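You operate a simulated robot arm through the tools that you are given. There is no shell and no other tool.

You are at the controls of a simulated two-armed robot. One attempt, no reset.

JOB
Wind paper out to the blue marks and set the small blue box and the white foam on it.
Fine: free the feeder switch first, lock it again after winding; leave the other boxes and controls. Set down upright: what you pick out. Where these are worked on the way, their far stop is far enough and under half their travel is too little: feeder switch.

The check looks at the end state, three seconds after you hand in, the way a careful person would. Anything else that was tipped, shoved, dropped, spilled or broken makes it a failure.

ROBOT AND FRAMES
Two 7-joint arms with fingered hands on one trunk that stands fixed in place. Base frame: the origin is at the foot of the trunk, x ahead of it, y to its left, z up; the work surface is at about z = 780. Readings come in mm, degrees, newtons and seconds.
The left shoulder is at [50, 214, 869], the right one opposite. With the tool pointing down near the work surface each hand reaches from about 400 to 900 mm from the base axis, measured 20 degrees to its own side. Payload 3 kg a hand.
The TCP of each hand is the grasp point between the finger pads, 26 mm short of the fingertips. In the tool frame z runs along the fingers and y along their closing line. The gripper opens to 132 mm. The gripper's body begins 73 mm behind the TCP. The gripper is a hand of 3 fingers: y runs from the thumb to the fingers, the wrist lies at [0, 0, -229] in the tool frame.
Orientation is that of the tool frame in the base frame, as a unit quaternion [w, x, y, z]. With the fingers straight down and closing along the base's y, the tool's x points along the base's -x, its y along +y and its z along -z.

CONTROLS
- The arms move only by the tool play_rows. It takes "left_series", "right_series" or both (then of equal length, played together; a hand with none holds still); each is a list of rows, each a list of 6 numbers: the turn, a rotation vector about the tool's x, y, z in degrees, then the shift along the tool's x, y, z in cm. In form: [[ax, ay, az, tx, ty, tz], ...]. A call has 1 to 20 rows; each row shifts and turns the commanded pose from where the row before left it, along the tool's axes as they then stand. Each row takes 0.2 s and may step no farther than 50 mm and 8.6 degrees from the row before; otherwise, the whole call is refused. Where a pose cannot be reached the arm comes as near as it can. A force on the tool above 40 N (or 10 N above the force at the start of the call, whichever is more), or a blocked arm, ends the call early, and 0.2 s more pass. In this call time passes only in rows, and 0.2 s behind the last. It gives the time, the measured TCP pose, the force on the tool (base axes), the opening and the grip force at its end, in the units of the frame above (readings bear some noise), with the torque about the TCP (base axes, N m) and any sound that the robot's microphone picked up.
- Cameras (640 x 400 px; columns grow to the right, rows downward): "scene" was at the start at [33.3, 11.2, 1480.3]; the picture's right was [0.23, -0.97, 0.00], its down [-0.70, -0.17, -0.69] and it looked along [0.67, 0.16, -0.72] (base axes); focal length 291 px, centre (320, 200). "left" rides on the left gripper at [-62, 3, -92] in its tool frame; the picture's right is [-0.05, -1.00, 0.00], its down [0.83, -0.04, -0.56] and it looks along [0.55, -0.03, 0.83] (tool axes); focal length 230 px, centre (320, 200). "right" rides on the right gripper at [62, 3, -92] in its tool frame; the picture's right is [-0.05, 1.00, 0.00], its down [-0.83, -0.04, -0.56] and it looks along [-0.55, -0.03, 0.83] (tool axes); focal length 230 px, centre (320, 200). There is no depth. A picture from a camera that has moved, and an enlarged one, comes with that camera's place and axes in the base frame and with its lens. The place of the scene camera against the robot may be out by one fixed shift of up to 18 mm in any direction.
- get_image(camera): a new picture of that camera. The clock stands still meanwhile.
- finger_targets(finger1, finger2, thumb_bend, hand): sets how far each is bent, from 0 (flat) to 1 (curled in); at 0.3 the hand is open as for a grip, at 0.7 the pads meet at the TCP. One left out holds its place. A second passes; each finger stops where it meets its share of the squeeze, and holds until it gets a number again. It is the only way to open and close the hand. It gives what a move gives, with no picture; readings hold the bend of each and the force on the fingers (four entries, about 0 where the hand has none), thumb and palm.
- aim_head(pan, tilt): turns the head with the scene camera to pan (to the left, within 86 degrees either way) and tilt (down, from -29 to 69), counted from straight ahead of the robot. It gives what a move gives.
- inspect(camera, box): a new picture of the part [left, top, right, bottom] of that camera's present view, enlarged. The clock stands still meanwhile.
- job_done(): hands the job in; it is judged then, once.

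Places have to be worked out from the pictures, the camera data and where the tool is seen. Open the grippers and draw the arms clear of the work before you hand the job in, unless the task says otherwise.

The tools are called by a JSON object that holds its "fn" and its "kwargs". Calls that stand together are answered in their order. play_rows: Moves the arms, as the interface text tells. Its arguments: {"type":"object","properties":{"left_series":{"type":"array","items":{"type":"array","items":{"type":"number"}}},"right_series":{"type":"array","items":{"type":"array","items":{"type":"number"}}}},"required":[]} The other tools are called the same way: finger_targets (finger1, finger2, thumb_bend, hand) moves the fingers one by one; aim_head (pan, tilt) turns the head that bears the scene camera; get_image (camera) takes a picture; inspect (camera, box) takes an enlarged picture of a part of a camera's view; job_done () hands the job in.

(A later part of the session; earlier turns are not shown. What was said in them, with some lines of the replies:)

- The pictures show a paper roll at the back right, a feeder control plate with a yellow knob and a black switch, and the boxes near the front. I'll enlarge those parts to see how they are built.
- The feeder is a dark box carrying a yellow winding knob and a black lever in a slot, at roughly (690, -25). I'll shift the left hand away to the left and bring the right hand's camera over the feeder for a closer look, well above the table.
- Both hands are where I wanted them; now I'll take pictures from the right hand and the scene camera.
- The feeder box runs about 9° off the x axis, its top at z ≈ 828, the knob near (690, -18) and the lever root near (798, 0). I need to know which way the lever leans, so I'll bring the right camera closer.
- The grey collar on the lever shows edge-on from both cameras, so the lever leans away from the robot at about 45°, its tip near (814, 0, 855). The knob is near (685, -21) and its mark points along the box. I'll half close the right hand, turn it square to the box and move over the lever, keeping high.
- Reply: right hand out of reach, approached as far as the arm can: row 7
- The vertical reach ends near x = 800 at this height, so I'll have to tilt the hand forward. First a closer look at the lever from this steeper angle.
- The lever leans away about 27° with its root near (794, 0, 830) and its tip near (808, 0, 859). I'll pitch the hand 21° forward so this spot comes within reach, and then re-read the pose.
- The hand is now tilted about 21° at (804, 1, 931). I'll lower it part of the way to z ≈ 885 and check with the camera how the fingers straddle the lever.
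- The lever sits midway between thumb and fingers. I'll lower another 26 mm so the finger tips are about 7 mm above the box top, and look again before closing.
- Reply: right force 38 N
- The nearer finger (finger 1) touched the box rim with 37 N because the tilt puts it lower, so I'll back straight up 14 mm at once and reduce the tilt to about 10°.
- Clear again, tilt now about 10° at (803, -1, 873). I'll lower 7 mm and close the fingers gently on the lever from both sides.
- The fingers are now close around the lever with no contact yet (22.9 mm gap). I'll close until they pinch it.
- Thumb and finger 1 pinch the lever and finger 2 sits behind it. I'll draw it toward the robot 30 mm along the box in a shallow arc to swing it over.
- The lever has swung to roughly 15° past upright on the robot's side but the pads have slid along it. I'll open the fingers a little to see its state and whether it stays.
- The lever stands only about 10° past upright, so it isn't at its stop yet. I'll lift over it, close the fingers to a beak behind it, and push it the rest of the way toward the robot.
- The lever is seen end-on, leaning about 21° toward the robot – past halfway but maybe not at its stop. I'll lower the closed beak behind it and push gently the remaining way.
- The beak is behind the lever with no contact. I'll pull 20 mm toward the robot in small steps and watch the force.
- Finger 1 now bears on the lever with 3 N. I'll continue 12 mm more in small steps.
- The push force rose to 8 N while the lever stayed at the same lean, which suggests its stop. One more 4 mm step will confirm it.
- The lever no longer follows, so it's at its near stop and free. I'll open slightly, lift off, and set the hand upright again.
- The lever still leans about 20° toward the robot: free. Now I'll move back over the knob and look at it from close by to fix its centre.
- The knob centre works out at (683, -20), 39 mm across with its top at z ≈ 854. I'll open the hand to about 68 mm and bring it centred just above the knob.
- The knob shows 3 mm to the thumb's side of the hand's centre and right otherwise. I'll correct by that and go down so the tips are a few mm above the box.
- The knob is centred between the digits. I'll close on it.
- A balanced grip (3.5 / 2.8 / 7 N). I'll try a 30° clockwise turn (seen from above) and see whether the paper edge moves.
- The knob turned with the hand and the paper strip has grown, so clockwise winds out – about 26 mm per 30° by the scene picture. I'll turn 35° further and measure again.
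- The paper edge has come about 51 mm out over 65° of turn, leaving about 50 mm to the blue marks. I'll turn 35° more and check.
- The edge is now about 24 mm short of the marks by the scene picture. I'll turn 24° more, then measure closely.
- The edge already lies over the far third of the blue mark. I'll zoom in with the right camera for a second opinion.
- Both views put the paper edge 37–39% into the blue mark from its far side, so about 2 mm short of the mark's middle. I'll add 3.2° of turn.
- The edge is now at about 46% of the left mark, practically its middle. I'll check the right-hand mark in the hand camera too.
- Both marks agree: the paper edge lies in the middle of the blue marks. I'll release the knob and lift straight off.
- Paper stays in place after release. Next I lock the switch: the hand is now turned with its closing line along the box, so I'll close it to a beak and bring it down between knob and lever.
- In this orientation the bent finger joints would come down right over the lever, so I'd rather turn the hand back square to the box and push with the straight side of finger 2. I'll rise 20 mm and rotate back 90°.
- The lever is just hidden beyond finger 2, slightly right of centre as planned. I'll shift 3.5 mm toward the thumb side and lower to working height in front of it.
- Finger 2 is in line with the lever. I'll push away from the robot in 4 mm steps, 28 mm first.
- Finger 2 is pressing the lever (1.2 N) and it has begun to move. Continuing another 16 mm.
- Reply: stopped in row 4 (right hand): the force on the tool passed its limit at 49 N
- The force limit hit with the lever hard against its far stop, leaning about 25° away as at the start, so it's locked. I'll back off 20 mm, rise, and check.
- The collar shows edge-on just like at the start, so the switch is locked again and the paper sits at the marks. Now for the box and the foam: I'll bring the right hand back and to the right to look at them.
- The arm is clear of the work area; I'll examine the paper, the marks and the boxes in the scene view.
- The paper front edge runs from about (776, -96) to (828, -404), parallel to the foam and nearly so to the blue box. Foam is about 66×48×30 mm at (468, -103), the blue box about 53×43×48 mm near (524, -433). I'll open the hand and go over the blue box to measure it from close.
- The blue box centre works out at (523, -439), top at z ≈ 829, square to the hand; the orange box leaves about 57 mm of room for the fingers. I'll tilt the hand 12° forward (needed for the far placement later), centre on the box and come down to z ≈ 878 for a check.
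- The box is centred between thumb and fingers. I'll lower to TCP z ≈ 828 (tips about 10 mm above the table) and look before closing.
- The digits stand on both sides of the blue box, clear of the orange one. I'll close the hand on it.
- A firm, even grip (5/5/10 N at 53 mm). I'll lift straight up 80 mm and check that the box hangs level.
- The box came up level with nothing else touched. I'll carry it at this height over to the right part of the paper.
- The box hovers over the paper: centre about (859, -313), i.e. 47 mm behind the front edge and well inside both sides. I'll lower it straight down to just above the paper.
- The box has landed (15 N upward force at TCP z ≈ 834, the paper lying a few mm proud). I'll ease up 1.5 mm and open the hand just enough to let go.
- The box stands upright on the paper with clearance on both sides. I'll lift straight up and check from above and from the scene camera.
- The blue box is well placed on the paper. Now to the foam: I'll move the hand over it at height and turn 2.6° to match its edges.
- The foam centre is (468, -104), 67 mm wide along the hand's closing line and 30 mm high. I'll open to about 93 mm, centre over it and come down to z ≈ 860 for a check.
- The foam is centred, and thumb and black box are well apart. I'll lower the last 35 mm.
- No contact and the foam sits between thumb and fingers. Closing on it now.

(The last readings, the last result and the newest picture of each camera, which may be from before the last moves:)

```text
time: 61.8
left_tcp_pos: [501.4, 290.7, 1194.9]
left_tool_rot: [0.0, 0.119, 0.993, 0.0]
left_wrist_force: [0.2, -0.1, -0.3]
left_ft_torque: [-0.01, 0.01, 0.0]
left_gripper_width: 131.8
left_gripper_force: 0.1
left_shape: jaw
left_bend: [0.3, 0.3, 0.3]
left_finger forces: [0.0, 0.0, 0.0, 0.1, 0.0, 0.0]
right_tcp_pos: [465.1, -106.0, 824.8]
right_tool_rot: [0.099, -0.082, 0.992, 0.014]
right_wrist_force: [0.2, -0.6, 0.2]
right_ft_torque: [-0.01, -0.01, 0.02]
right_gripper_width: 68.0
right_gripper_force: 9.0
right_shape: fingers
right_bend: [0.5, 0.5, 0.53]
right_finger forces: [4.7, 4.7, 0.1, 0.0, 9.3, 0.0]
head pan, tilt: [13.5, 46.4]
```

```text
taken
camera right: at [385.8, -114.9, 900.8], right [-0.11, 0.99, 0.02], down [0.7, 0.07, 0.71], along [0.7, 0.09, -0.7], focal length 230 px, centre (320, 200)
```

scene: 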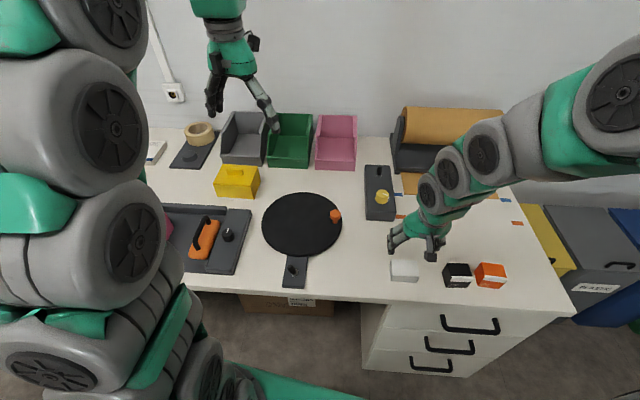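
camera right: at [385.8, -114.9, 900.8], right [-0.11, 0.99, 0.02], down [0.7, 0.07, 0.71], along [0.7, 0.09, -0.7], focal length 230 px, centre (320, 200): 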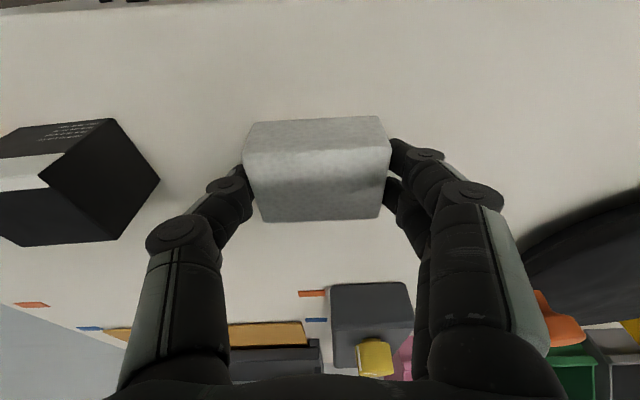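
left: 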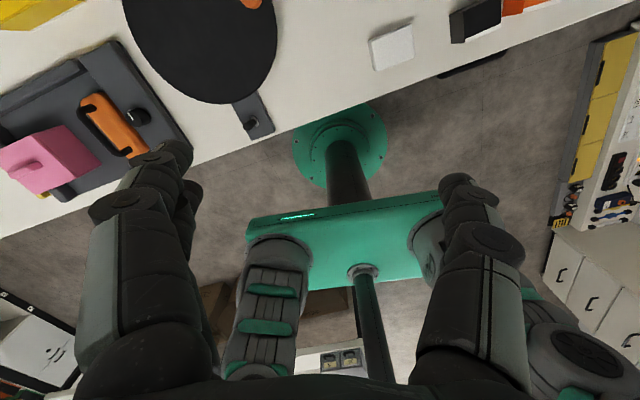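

Gripped evenly at 68 mm. I'll lift the foam straight up 80 mm and check.

{"fn": "play_rows", "kwargs": {"right_series": [[0, 0, 0, -0.4, 0.02, -1.96], [0, 0, 0, -0.4, 0.02, -1.96], [0, 0, 0, -0.4, 0.02, -1.96], [0, 0, 0, -0.4, 0.02, -1.96]]}}

{"fn": "get_image", "kwargs": {"camera": "right"}}

{"fn": "get_image", "kwargs": {"camera": "scene"}}

```text
time: 62.8
left_tcp_pos: [500.4, 289.3, 1194.3]
left_tool_rot: [0.0, 0.119, 0.993, 0.001]
left_wrist_force: [0.2, 0.0, 0.4]
left_ft_torque: [0.0, -0.03, 0.0]
left_gripper_width: 131.9
left_gripper_force: 0.1
left_shape: jaw
left_bend: [0.3, 0.3, 0.3]
left_finger forces: [0.0, 0.1, 0.0, 0.0, 0.0, 0.1]
right_tcp_pos: [461.0, -107.3, 905.6]
right_tool_rot: [0.099, -0.081, 0.992, 0.014]
right_wrist_force: [0.0, -0.1, 0.4]
right_ft_torque: [0.0, 0.02, -0.05]
right_gripper_width: 68.2
right_gripper_force: 9.4
right_shape: fingers
right_bend: [0.51, 0.51, 0.53]
right_finger forces: [4.6, 4.7, 0.0, 0.1, 9.3, 0.0]
head pan, tilt: [13.5, 46.4]
```

```text
taken
camera right: at [382.9, -117.1, 983.2], right [-0.11, 0.99, 0.02], down [0.7, 0.07, 0.71], along [0.7, 0.09, -0.71], focal length 230 px, centre (320, 200)
```

right: 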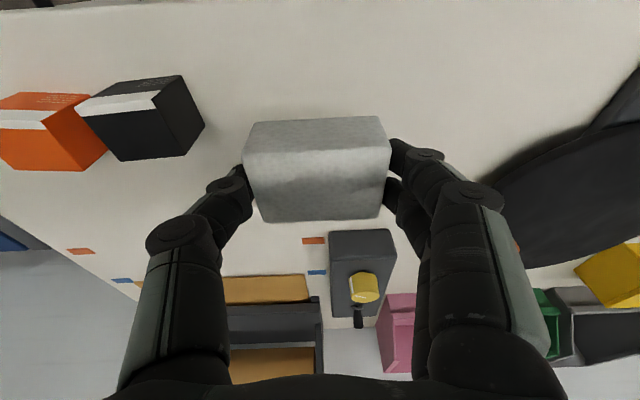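

```text
taken
```

scene: 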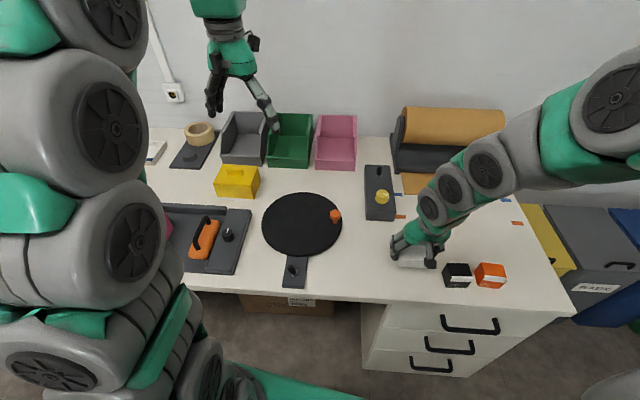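

The foam is held level. I'll carry it over to the left part of the paper, about 48 mm behind its front edge.

{"fn": "play_rows", "kwargs": {"right_series": [[0, 0, 0, -3.5, -1.303, 0.696], [0, 0, 0, -3.5, -1.303, 0.696], [0, 0, 0, -3.5, -1.303, 0.696], [0, 0, 0, -3.5, -1.303, 0.696], [0, 0, 0, -3.5, -1.303, 0.696], [0, 0, 0, -3.5, -1.303, 0.696], [0, 0, 0, -3.5, -1.303, 0.696], [0, 0, 0, -3.5, -1.303, 0.696], [0, 0, 0, -3.5, -1.303, 0.696], [0, 0, 0, -3.5, -1.303, 0.696]]}}

{"fn": "get_image", "kwargs": {"camera": "right"}}

{"fn": "inspect", "kwargs": {"camera": "scene", "box": [350, 110, 540, 230]}}

```text
time: 65.0
left_tcp_pos: [501.0, 290.6, 1195.1]
left_tool_rot: [-0.001, 0.12, 0.993, 0.0]
left_wrist_force: [-0.6, 0.8, 0.9]
left_ft_torque: [0.03, 0.01, -0.01]
left_gripper_width: 131.9
left_gripper_force: 0.1
left_shape: jaw
left_bend: [0.3, 0.3, 0.3]
left_finger forces: [0.0, 0.0, 0.1, 0.1, 0.0, 0.1]
right_tcp_pos: [837.7, -172.4, 902.1]
right_tool_rot: [0.1, -0.082, 0.991, 0.015]
right_wrist_force: [0.3, 1.2, -1.3]
right_ft_torque: [0.0, -0.02, -0.02]
right_gripper_width: 67.6
right_gripper_force: 9.1
right_shape: fingers
right_bend: [0.51, 0.51, 0.53]
right_finger forces: [4.6, 4.6, 0.0, 0.1, 9.3, 0.0]
head pan, tilt: [13.5, 46.4]
```

```text
taken
camera right: at [759.8, -182.4, 978.8], right [-0.11, 0.99, 0.02], down [0.7, 0.07, 0.71], along [0.7, 0.1, -0.7], focal length 230 px, centre (320, 200)
```

right: 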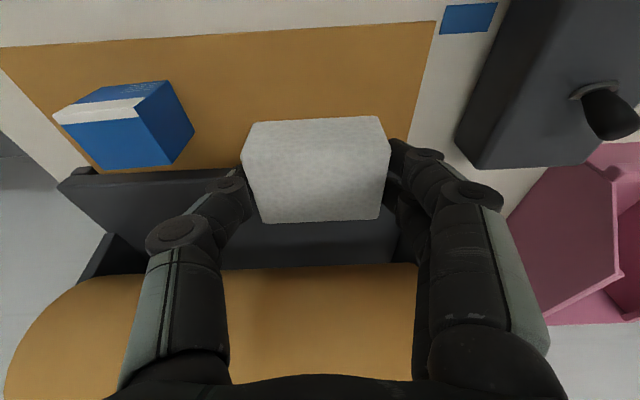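

```text
3.33 times, centred on (445, 170) of scene
camera zoom: at [33.5, 11.2, 1480.3], right [0.23, -0.97, 0.0], down [-0.7, -0.17, -0.69], along [0.67, 0.16, -0.72], focal length 970 px, centre (-97, 300)
```

zoom: 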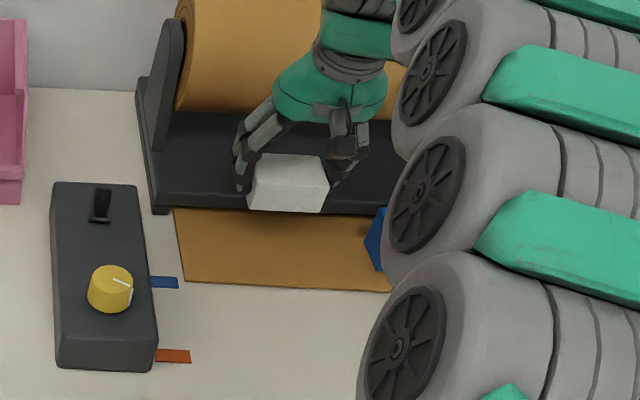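

The foam hangs over the paper at about (840, -171), inside all edges and clear of the blue box. I'll lower it 70 mm to just above the paper.

{"fn": "play_rows", "kwargs": {"right_series": [[0, 0, 0, 0.347, -0.017, 1.715], [0, 0, 0, 0.347, -0.017, 1.715], [0, 0, 0, 0.347, -0.017, 1.715], [0, 0, 0, 0.347, -0.017, 1.715]]}}

{"fn": "get_image", "kwargs": {"camera": "right"}}

```text
time: 66.0
left_tcp_pos: [501.2, 290.1, 1194.0]
left_tool_rot: [0.0, 0.119, 0.993, 0.0]
left_wrist_force: [0.6, -0.1, 0.5]
left_ft_torque: [-0.02, 0.0, 0.0]
left_gripper_width: 131.8
left_gripper_force: 0.1
left_shape: jaw
left_bend: [0.3, 0.3, 0.3]
left_finger forces: [0.0, 0.0, 0.0, 0.1, 0.0, 0.0]
right_tcp_pos: [835.9, -175.7, 833.0]
right_tool_rot: [0.1, -0.081, 0.992, 0.013]
right_wrist_force: [0.1, 0.2, 0.2]
right_ft_torque: [-0.01, -0.01, 0.02]
right_gripper_width: 67.8
right_gripper_force: 9.1
right_shape: fingers
right_bend: [0.51, 0.51, 0.53]
right_finger forces: [4.6, 4.6, 0.0, 0.0, 9.3, 0.0]
head pan, tilt: [13.5, 46.4]
```

```text
taken
camera right: at [758.0, -184.7, 910.1], right [-0.11, 0.99, 0.02], down [0.7, 0.07, 0.71], along [0.7, 0.09, -0.71], focal length 230 px, centre (320, 200)
```

right: 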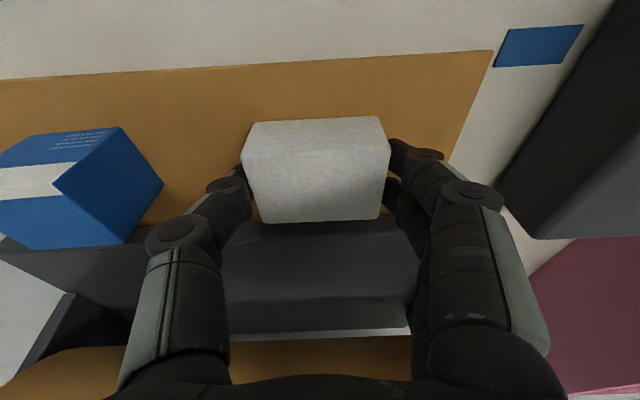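

No contact yet at z = 833. I'll step down 1.5 mm at a time until the foam touches.

{"fn": "play_rows", "kwargs": {"right_series": [[0, 0, 0, 0.03, 0, 0.147], [0, 0, 0, 0.03, 0, 0.147]]}}

```text
time: 66.5
left_tcp_pos: [501.5, 289.8, 1194.5]
left_tool_rot: [0.0, 0.12, 0.993, 0.001]
left_wrist_force: [0.1, -0.8, -0.5]
left_ft_torque: [0.01, 0.01, 0.0]
left_gripper_width: 131.8
left_gripper_force: 0.1
left_shape: jaw
left_bend: [0.3, 0.3, 0.3]
left_finger forces: [0.0, 0.1, 0.1, 0.0, 0.0, 0.0]
right_tcp_pos: [836.3, -176.1, 830.7]
right_tool_rot: [0.098, -0.082, 0.992, 0.014]
right_wrist_force: [1.2, 0.3, 0.2]
right_ft_torque: [0.04, -0.01, 0.0]
right_gripper_width: 68.0
right_gripper_force: 9.7
right_shape: fingers
right_bend: [0.51, 0.51, 0.53]
right_finger forces: [4.6, 4.5, 0.0, 0.0, 9.2, 0.0]
head pan, tilt: [13.5, 46.4]
```

Still free at z ≈ 830.7; another 1.5 mm twice.

{"fn": "play_rows", "kwargs": {"right_series": [[0, 0, 0, 0.03, 0, 0.147]]}}

{"fn": "play_rows", "kwargs": {"right_series": [[0, 0, 0, 0.03, 0, 0.147]]}}

```text
time: 67.0
left_tcp_pos: [500.9, 291.1, 1194.5]
left_tool_rot: [-0.001, 0.12, 0.993, -0.001]
left_wrist_force: [0.4, 0.3, -0.8]
left_ft_torque: [0.03, 0.0, 0.0]
left_gripper_width: 132.0
left_gripper_force: 0.0
left_shape: jaw
left_bend: [0.3, 0.3, 0.3]
left_finger forces: [0.1, 0.0, 0.0, 0.0, 0.0, 0.1]
right_tcp_pos: [837.4, -175.9, 829.3]
right_tool_rot: [0.099, -0.081, 0.992, 0.013]
right_wrist_force: [-2.1, 0.7, 4.9]
right_ft_torque: [-0.05, -0.03, 0.03]
right_gripper_width: 67.9
right_gripper_force: 9.5
right_shape: fingers
right_bend: [0.51, 0.51, 0.53]
right_finger forces: [4.9, 4.8, 0.0, 0.1, 9.4, 0.0]
head pan, tilt: [13.5, 46.4]
```

```text
time: 67.3
left_tcp_pos: [501.0, 290.3, 1195.1]
left_tool_rot: [0.0, 0.12, 0.993, 0.0]
left_wrist_force: [-0.4, -0.2, -0.1]
left_ft_torque: [0.05, 0.01, -0.02]
left_gripper_width: 132.1
left_gripper_force: 0.1
left_shape: jaw
left_bend: [0.3, 0.3, 0.3]
left_finger forces: [0.0, 0.0, 0.0, 0.0, 0.0, 0.0]
right_tcp_pos: [837.3, -175.3, 827.1]
right_tool_rot: [0.1, -0.082, 0.992, 0.014]
right_wrist_force: [-3.5, 1.0, 14.3]
right_ft_torque: [0.03, 0.03, -0.01]
right_gripper_width: 67.8
right_gripper_force: 10.4
right_shape: fingers
right_bend: [0.52, 0.52, 0.53]
right_finger forces: [5.3, 5.2, 0.0, 0.0, 10.0, 0.0]
head pan, tilt: [13.5, 46.4]
```

The foam is down (14 N). I'll ease up 1.3 mm and open the hand.

{"fn": "play_rows", "kwargs": {"right_series": [[0, 0, 0, -0.026, 0, -0.127]]}}

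{"fn": "finger_targets", "kwargs": {"hand": "right", "finger1": 0.43, "finger2": 0.43, "thumb_bend": 0.43}}

{"fn": "get_image", "kwargs": {"camera": "right"}}

```text
time: 67.8
left_tcp_pos: [500.4, 290.7, 1193.6]
left_tool_rot: [0.0, 0.119, 0.993, 0.0]
left_wrist_force: [-0.2, -0.1, -0.6]
left_ft_torque: [0.02, 0.02, 0.0]
left_gripper_width: 132.0
left_gripper_force: 0.0
left_shape: jaw
left_bend: [0.3, 0.3, 0.3]
left_finger forces: [0.1, 0.0, 0.0, 0.1, 0.1, 0.1]
right_tcp_pos: [837.3, -176.2, 829.3]
right_tool_rot: [0.099, -0.081, 0.992, 0.014]
right_wrist_force: [-3.2, 1.1, 8.1]
right_ft_torque: [-0.02, 0.04, 0.01]
right_gripper_width: 67.8
right_gripper_force: 10.7
right_shape: fingers
right_bend: [0.51, 0.52, 0.53]
right_finger forces: [5.3, 5.3, 0.0, 0.1, 9.8, 0.0]
head pan, tilt: [13.5, 46.4]
```

```text
time: 68.8
left_tcp_pos: [502.0, 290.4, 1194.3]
left_tool_rot: [0.0, 0.119, 0.993, 0.0]
left_wrist_force: [-0.2, 1.0, -0.1]
left_ft_torque: [-0.01, 0.05, 0.02]
left_gripper_width: 131.9
left_gripper_force: 0.0
left_shape: jaw
left_bend: [0.3, 0.3, 0.3]
left_finger forces: [0.0, 0.0, 0.0, 0.0, 0.0, 0.1]
right_tcp_pos: [838.7, -176.5, 829.3]
right_tool_rot: [0.1, -0.082, 0.992, 0.013]
right_wrist_force: [-0.1, 1.1, -0.2]
right_ft_torque: [0.01, -0.01, 0.03]
right_gripper_width: 90.9
right_gripper_force: 0.1
right_shape: fingers
right_bend: [0.43, 0.43, 0.43]
right_finger forces: [0.2, 0.0, 0.1, 0.0, 0.1, 0.1]
head pan, tilt: [13.5, 46.4]
```

```text
taken
camera right: at [759.0, -184.8, 905.7], right [-0.11, 0.99, 0.02], down [0.7, 0.07, 0.71], along [0.7, 0.09, -0.7], focal length 230 px, centre (320, 200)
```

right: 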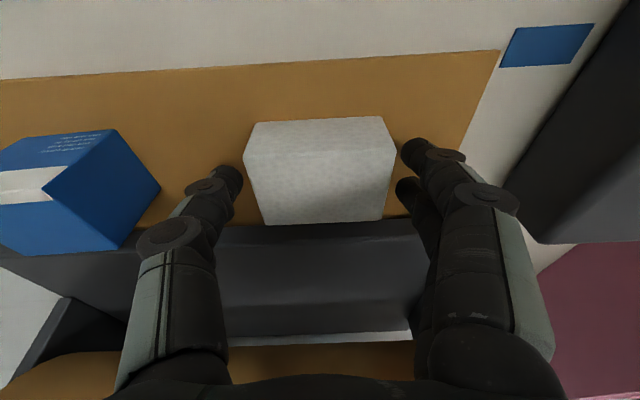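

The foam is released and stands flat on the paper. I'll lift straight up, then draw the arm back and clear.

{"fn": "play_rows", "kwargs": {"right_series": [[0, 0, 0, -0.4, 0.02, -1.96], [0, 0, 0, -0.59, 0.03, -2.94], [0, 0, 0, -0.79, 0.04, -3.92], [0, 0, 0, 2.5, -1.0, -3.5], [0, 0, 0, 4.0, -1.5, -2.0], [0, 0, 0, 4.0, -1.5, -2.0], [0, 0, 0, 4.0, -1.5, -2.0], [0, 0, 0, 4.0, -1.5, -2.0], [0, 0, 0, 4.0, -1.5, -2.0], [0, 0, 0, 4.0, -1.5, -2.0]]}}

{"fn": "get_image", "kwargs": {"camera": "scene"}}

{"fn": "get_image", "kwargs": {"camera": "right"}}

```text
time: 71.0
left_tcp_pos: [501.7, 289.0, 1194.3]
left_tool_rot: [0.0, 0.12, 0.993, -0.001]
left_wrist_force: [-0.3, -0.5, 0.1]
left_ft_torque: [0.02, -0.03, -0.05]
left_gripper_width: 132.0
left_gripper_force: 0.1
left_shape: jaw
left_bend: [0.3, 0.3, 0.3]
left_finger forces: [0.0, 0.0, 0.1, 0.1, 0.0, 0.0]
right_tcp_pos: [566.7, -320.4, 1021.6]
right_tool_rot: [0.1, -0.082, 0.992, 0.013]
right_wrist_force: [-0.7, 0.6, -0.3]
right_ft_torque: [-0.03, -0.02, -0.01]
right_gripper_width: 90.7
right_gripper_force: 0.1
right_shape: fingers
right_bend: [0.43, 0.43, 0.43]
right_finger forces: [0.1, 0.1, 0.0, 0.0, 0.0, 0.0]
head pan, tilt: [13.5, 46.4]
```

```text
taken
```

scene: 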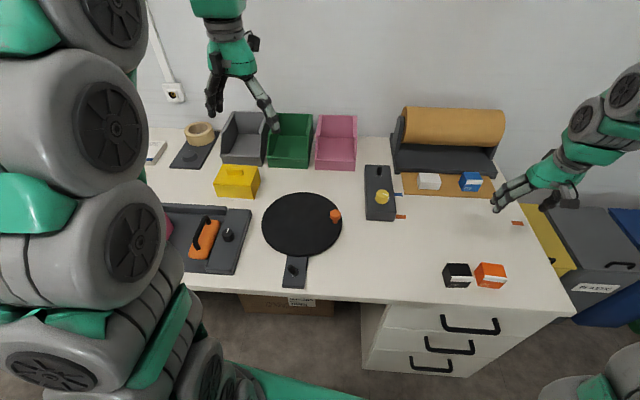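

```text
taken
camera right: at [486.9, -329.7, 1098.0], right [-0.11, 0.99, 0.02], down [0.7, 0.07, 0.71], along [0.7, 0.1, -0.7], focal length 230 px, centre (320, 200)
```

right: 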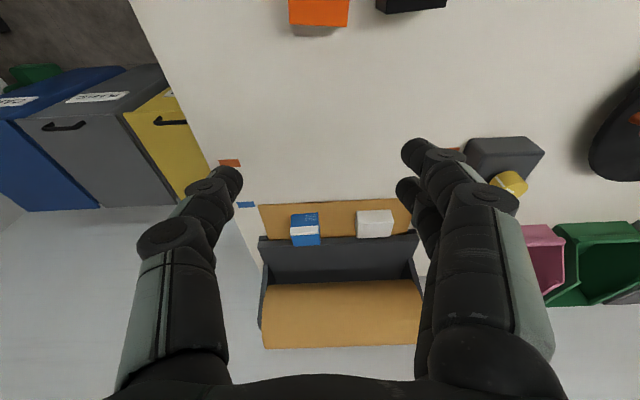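

Both pieces stand on the paper. I'll check closely the paper edge against the marks, the switch, and the rest of the table.

{"fn": "inspect", "kwargs": {"camera": "scene", "box": [355, 145, 535, 235]}}

{"fn": "inspect", "kwargs": {"camera": "scene", "box": [395, 180, 425, 205]}}

{"fn": "inspect", "kwargs": {"camera": "scene", "box": [360, 155, 405, 225]}}

{"fn": "inspect", "kwargs": {"camera": "right", "box": [220, 180, 430, 280]}}

{"fn": "inspect", "kwargs": {"camera": "scene", "box": [410, 240, 550, 320]}}

```text
3.56 times, centred on (445, 190) of scene
camera zoom: at [33.3, 11.3, 1480.2], right [0.23, -0.97, 0.0], down [-0.7, -0.17, -0.69], along [0.67, 0.16, -0.72], focal length 1035 px, centre (-124, 236)
```

zoom: 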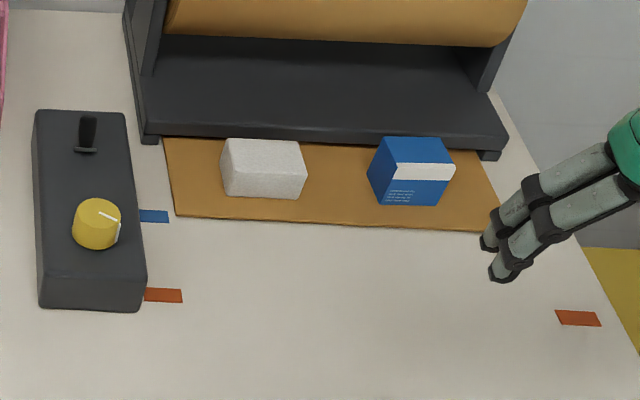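

```text
16.00 times, centred on (410, 192) of scene
camera zoom: at [33.3, 11.3, 1480.2], right [0.23, -0.97, 0.0], down [-0.7, -0.17, -0.69], along [0.67, 0.16, -0.72], focal length 4658 px, centre (-1120, 320)
```

zoom: 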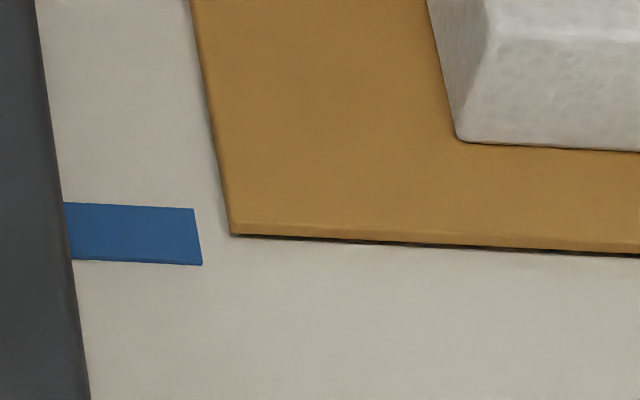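

```text
5.71 times, centred on (382, 190) of scene
camera zoom: at [33.3, 11.3, 1480.2], right [0.23, -0.97, 0.0], down [-0.7, -0.17, -0.69], along [0.67, 0.16, -0.72], focal length 1664 px, centre (-37, 257)
```

zoom: 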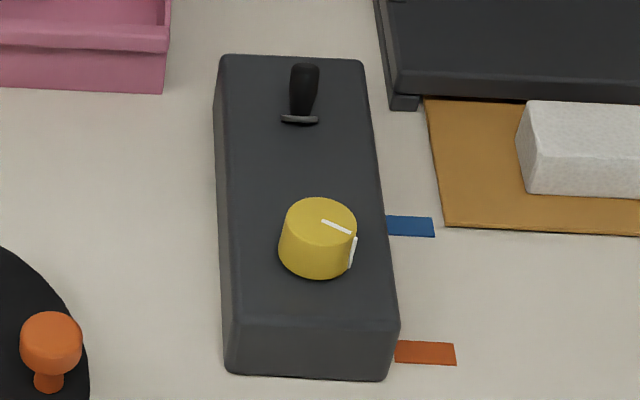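

```text
3.05 times, centred on (325, 230) of right
camera zoom: at [486.9, -329.7, 1098.0], right [-0.11, 0.99, 0.02], down [0.7, 0.07, 0.71], along [0.7, 0.1, -0.7], focal length 701 px, centre (305, 109)
```

zoom: 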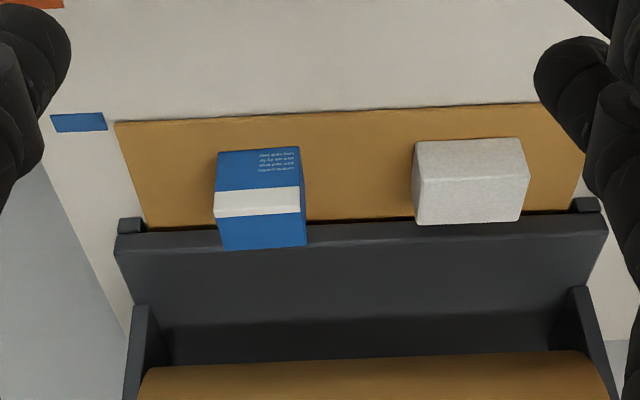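

```text
4.57 times, centred on (480, 280) of scene
camera zoom: at [33.3, 11.3, 1480.2], right [0.23, -0.97, 0.0], down [-0.7, -0.17, -0.69], along [0.67, 0.16, -0.72], focal length 1331 px, centre (-411, -166)
```

zoom: 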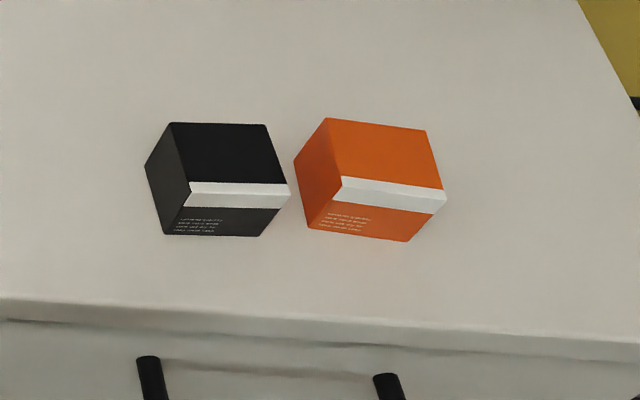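

Everything checks: edge at the middle of the blue marks, lever back in its locked lean, both items upright on the paper, black and orange boxes untouched. I'll open the right hand fully and raise the arm clear.

{"fn": "play_rows", "kwargs": {"right_series": [[0, 0, 0, 1.0, -1.0, -4.0], [0, 0, 0, 1.0, -1.0, -4.0], [0, 0, 0, 1.0, -1.0, -3.0]]}}

{"fn": "finger_targets", "kwargs": {"hand": "right", "finger1": 0.3, "finger2": 0.3, "thumb_bend": 0.3}}

{"fn": "get_image", "kwargs": {"camera": "scene"}}

```text
time: 71.8
left_tcp_pos: [501.3, 289.3, 1195.2]
left_tool_rot: [0.0, 0.119, 0.993, 0.0]
left_wrist_force: [0.3, 0.9, 0.6]
left_ft_torque: [0.03, 0.01, 0.0]
left_gripper_width: 132.0
left_gripper_force: 0.0
left_shape: jaw
left_bend: [0.3, 0.3, 0.3]
left_finger forces: [0.0, 0.0, 0.0, 0.0, 0.1, 0.0]
right_tcp_pos: [524.3, -361.2, 1118.1]
right_tool_rot: [0.099, -0.081, 0.992, 0.014]
right_wrist_force: [-0.5, 0.1, 0.4]
right_ft_torque: [0.0, 0.03, -0.01]
right_gripper_width: 91.0
right_gripper_force: 0.1
right_shape: fingers
right_bend: [0.43, 0.43, 0.43]
right_finger forces: [0.0, 0.1, 0.0, 0.0, 0.1, 0.0]
head pan, tilt: [13.5, 46.4]
```

```text
time: 72.8
left_tcp_pos: [501.4, 290.9, 1195.2]
left_tool_rot: [0.0, 0.119, 0.993, 0.0]
left_wrist_force: [0.7, 1.0, 0.8]
left_ft_torque: [-0.04, 0.02, -0.01]
left_gripper_width: 131.7
left_gripper_force: 0.0
left_shape: jaw
left_bend: [0.3, 0.3, 0.3]
left_finger forces: [0.0, 0.1, 0.0, 0.2, 0.0, 0.0]
right_tcp_pos: [525.7, -360.9, 1117.8]
right_tool_rot: [0.099, -0.081, 0.992, 0.014]
right_wrist_force: [0.6, 0.2, -0.7]
right_ft_torque: [0.0, -0.01, 0.02]
right_gripper_width: 133.8
right_gripper_force: 0.1
right_shape: fingers
right_bend: [0.3, 0.3, 0.3]
right_finger forces: [0.0, 0.0, 0.1, 0.0, 0.1, 0.0]
head pan, tilt: [13.5, 46.4]
```

```text
taken
```

scene: 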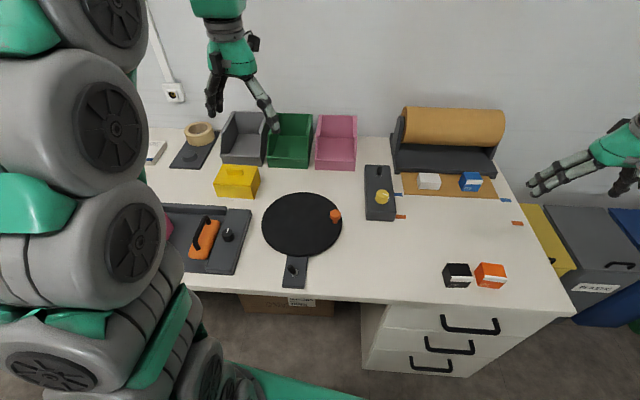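

The table is in order, both hands are open and well clear, and the final picture shows paper at the blue marks with the blue box and foam standing on it. I hand the job in.

{"fn": "job_done", "kwargs": {}}

```text
The job is handed in.
```

I wound the paper out to the blue marks and set the small blue box and the white foam on it, both upright. The job is handed in; I don't know the verdict.

- **Paper:** the front edge lies about the middle of both blue marks.
- **Feeder switch:** I pushed it to its near stop before winding and back to its far stop afterwards. In the final pictures it leans away exactly as it did at the start.
- **Blue box and foam:** the foam is on the left part of the paper and the blue box on the right. Both sit inside all four edges, with a clear gap between them.
- **Everything else:** the black and orange boxes, the turntable, the press and the bins look unmoved in the final picture. A finger pressed the feeder box with up to 37 N, and I later pushed the switch hard against its stop (49 N). The feeder looks undisturbed.

Both hands are open and the arms are clear of the work.
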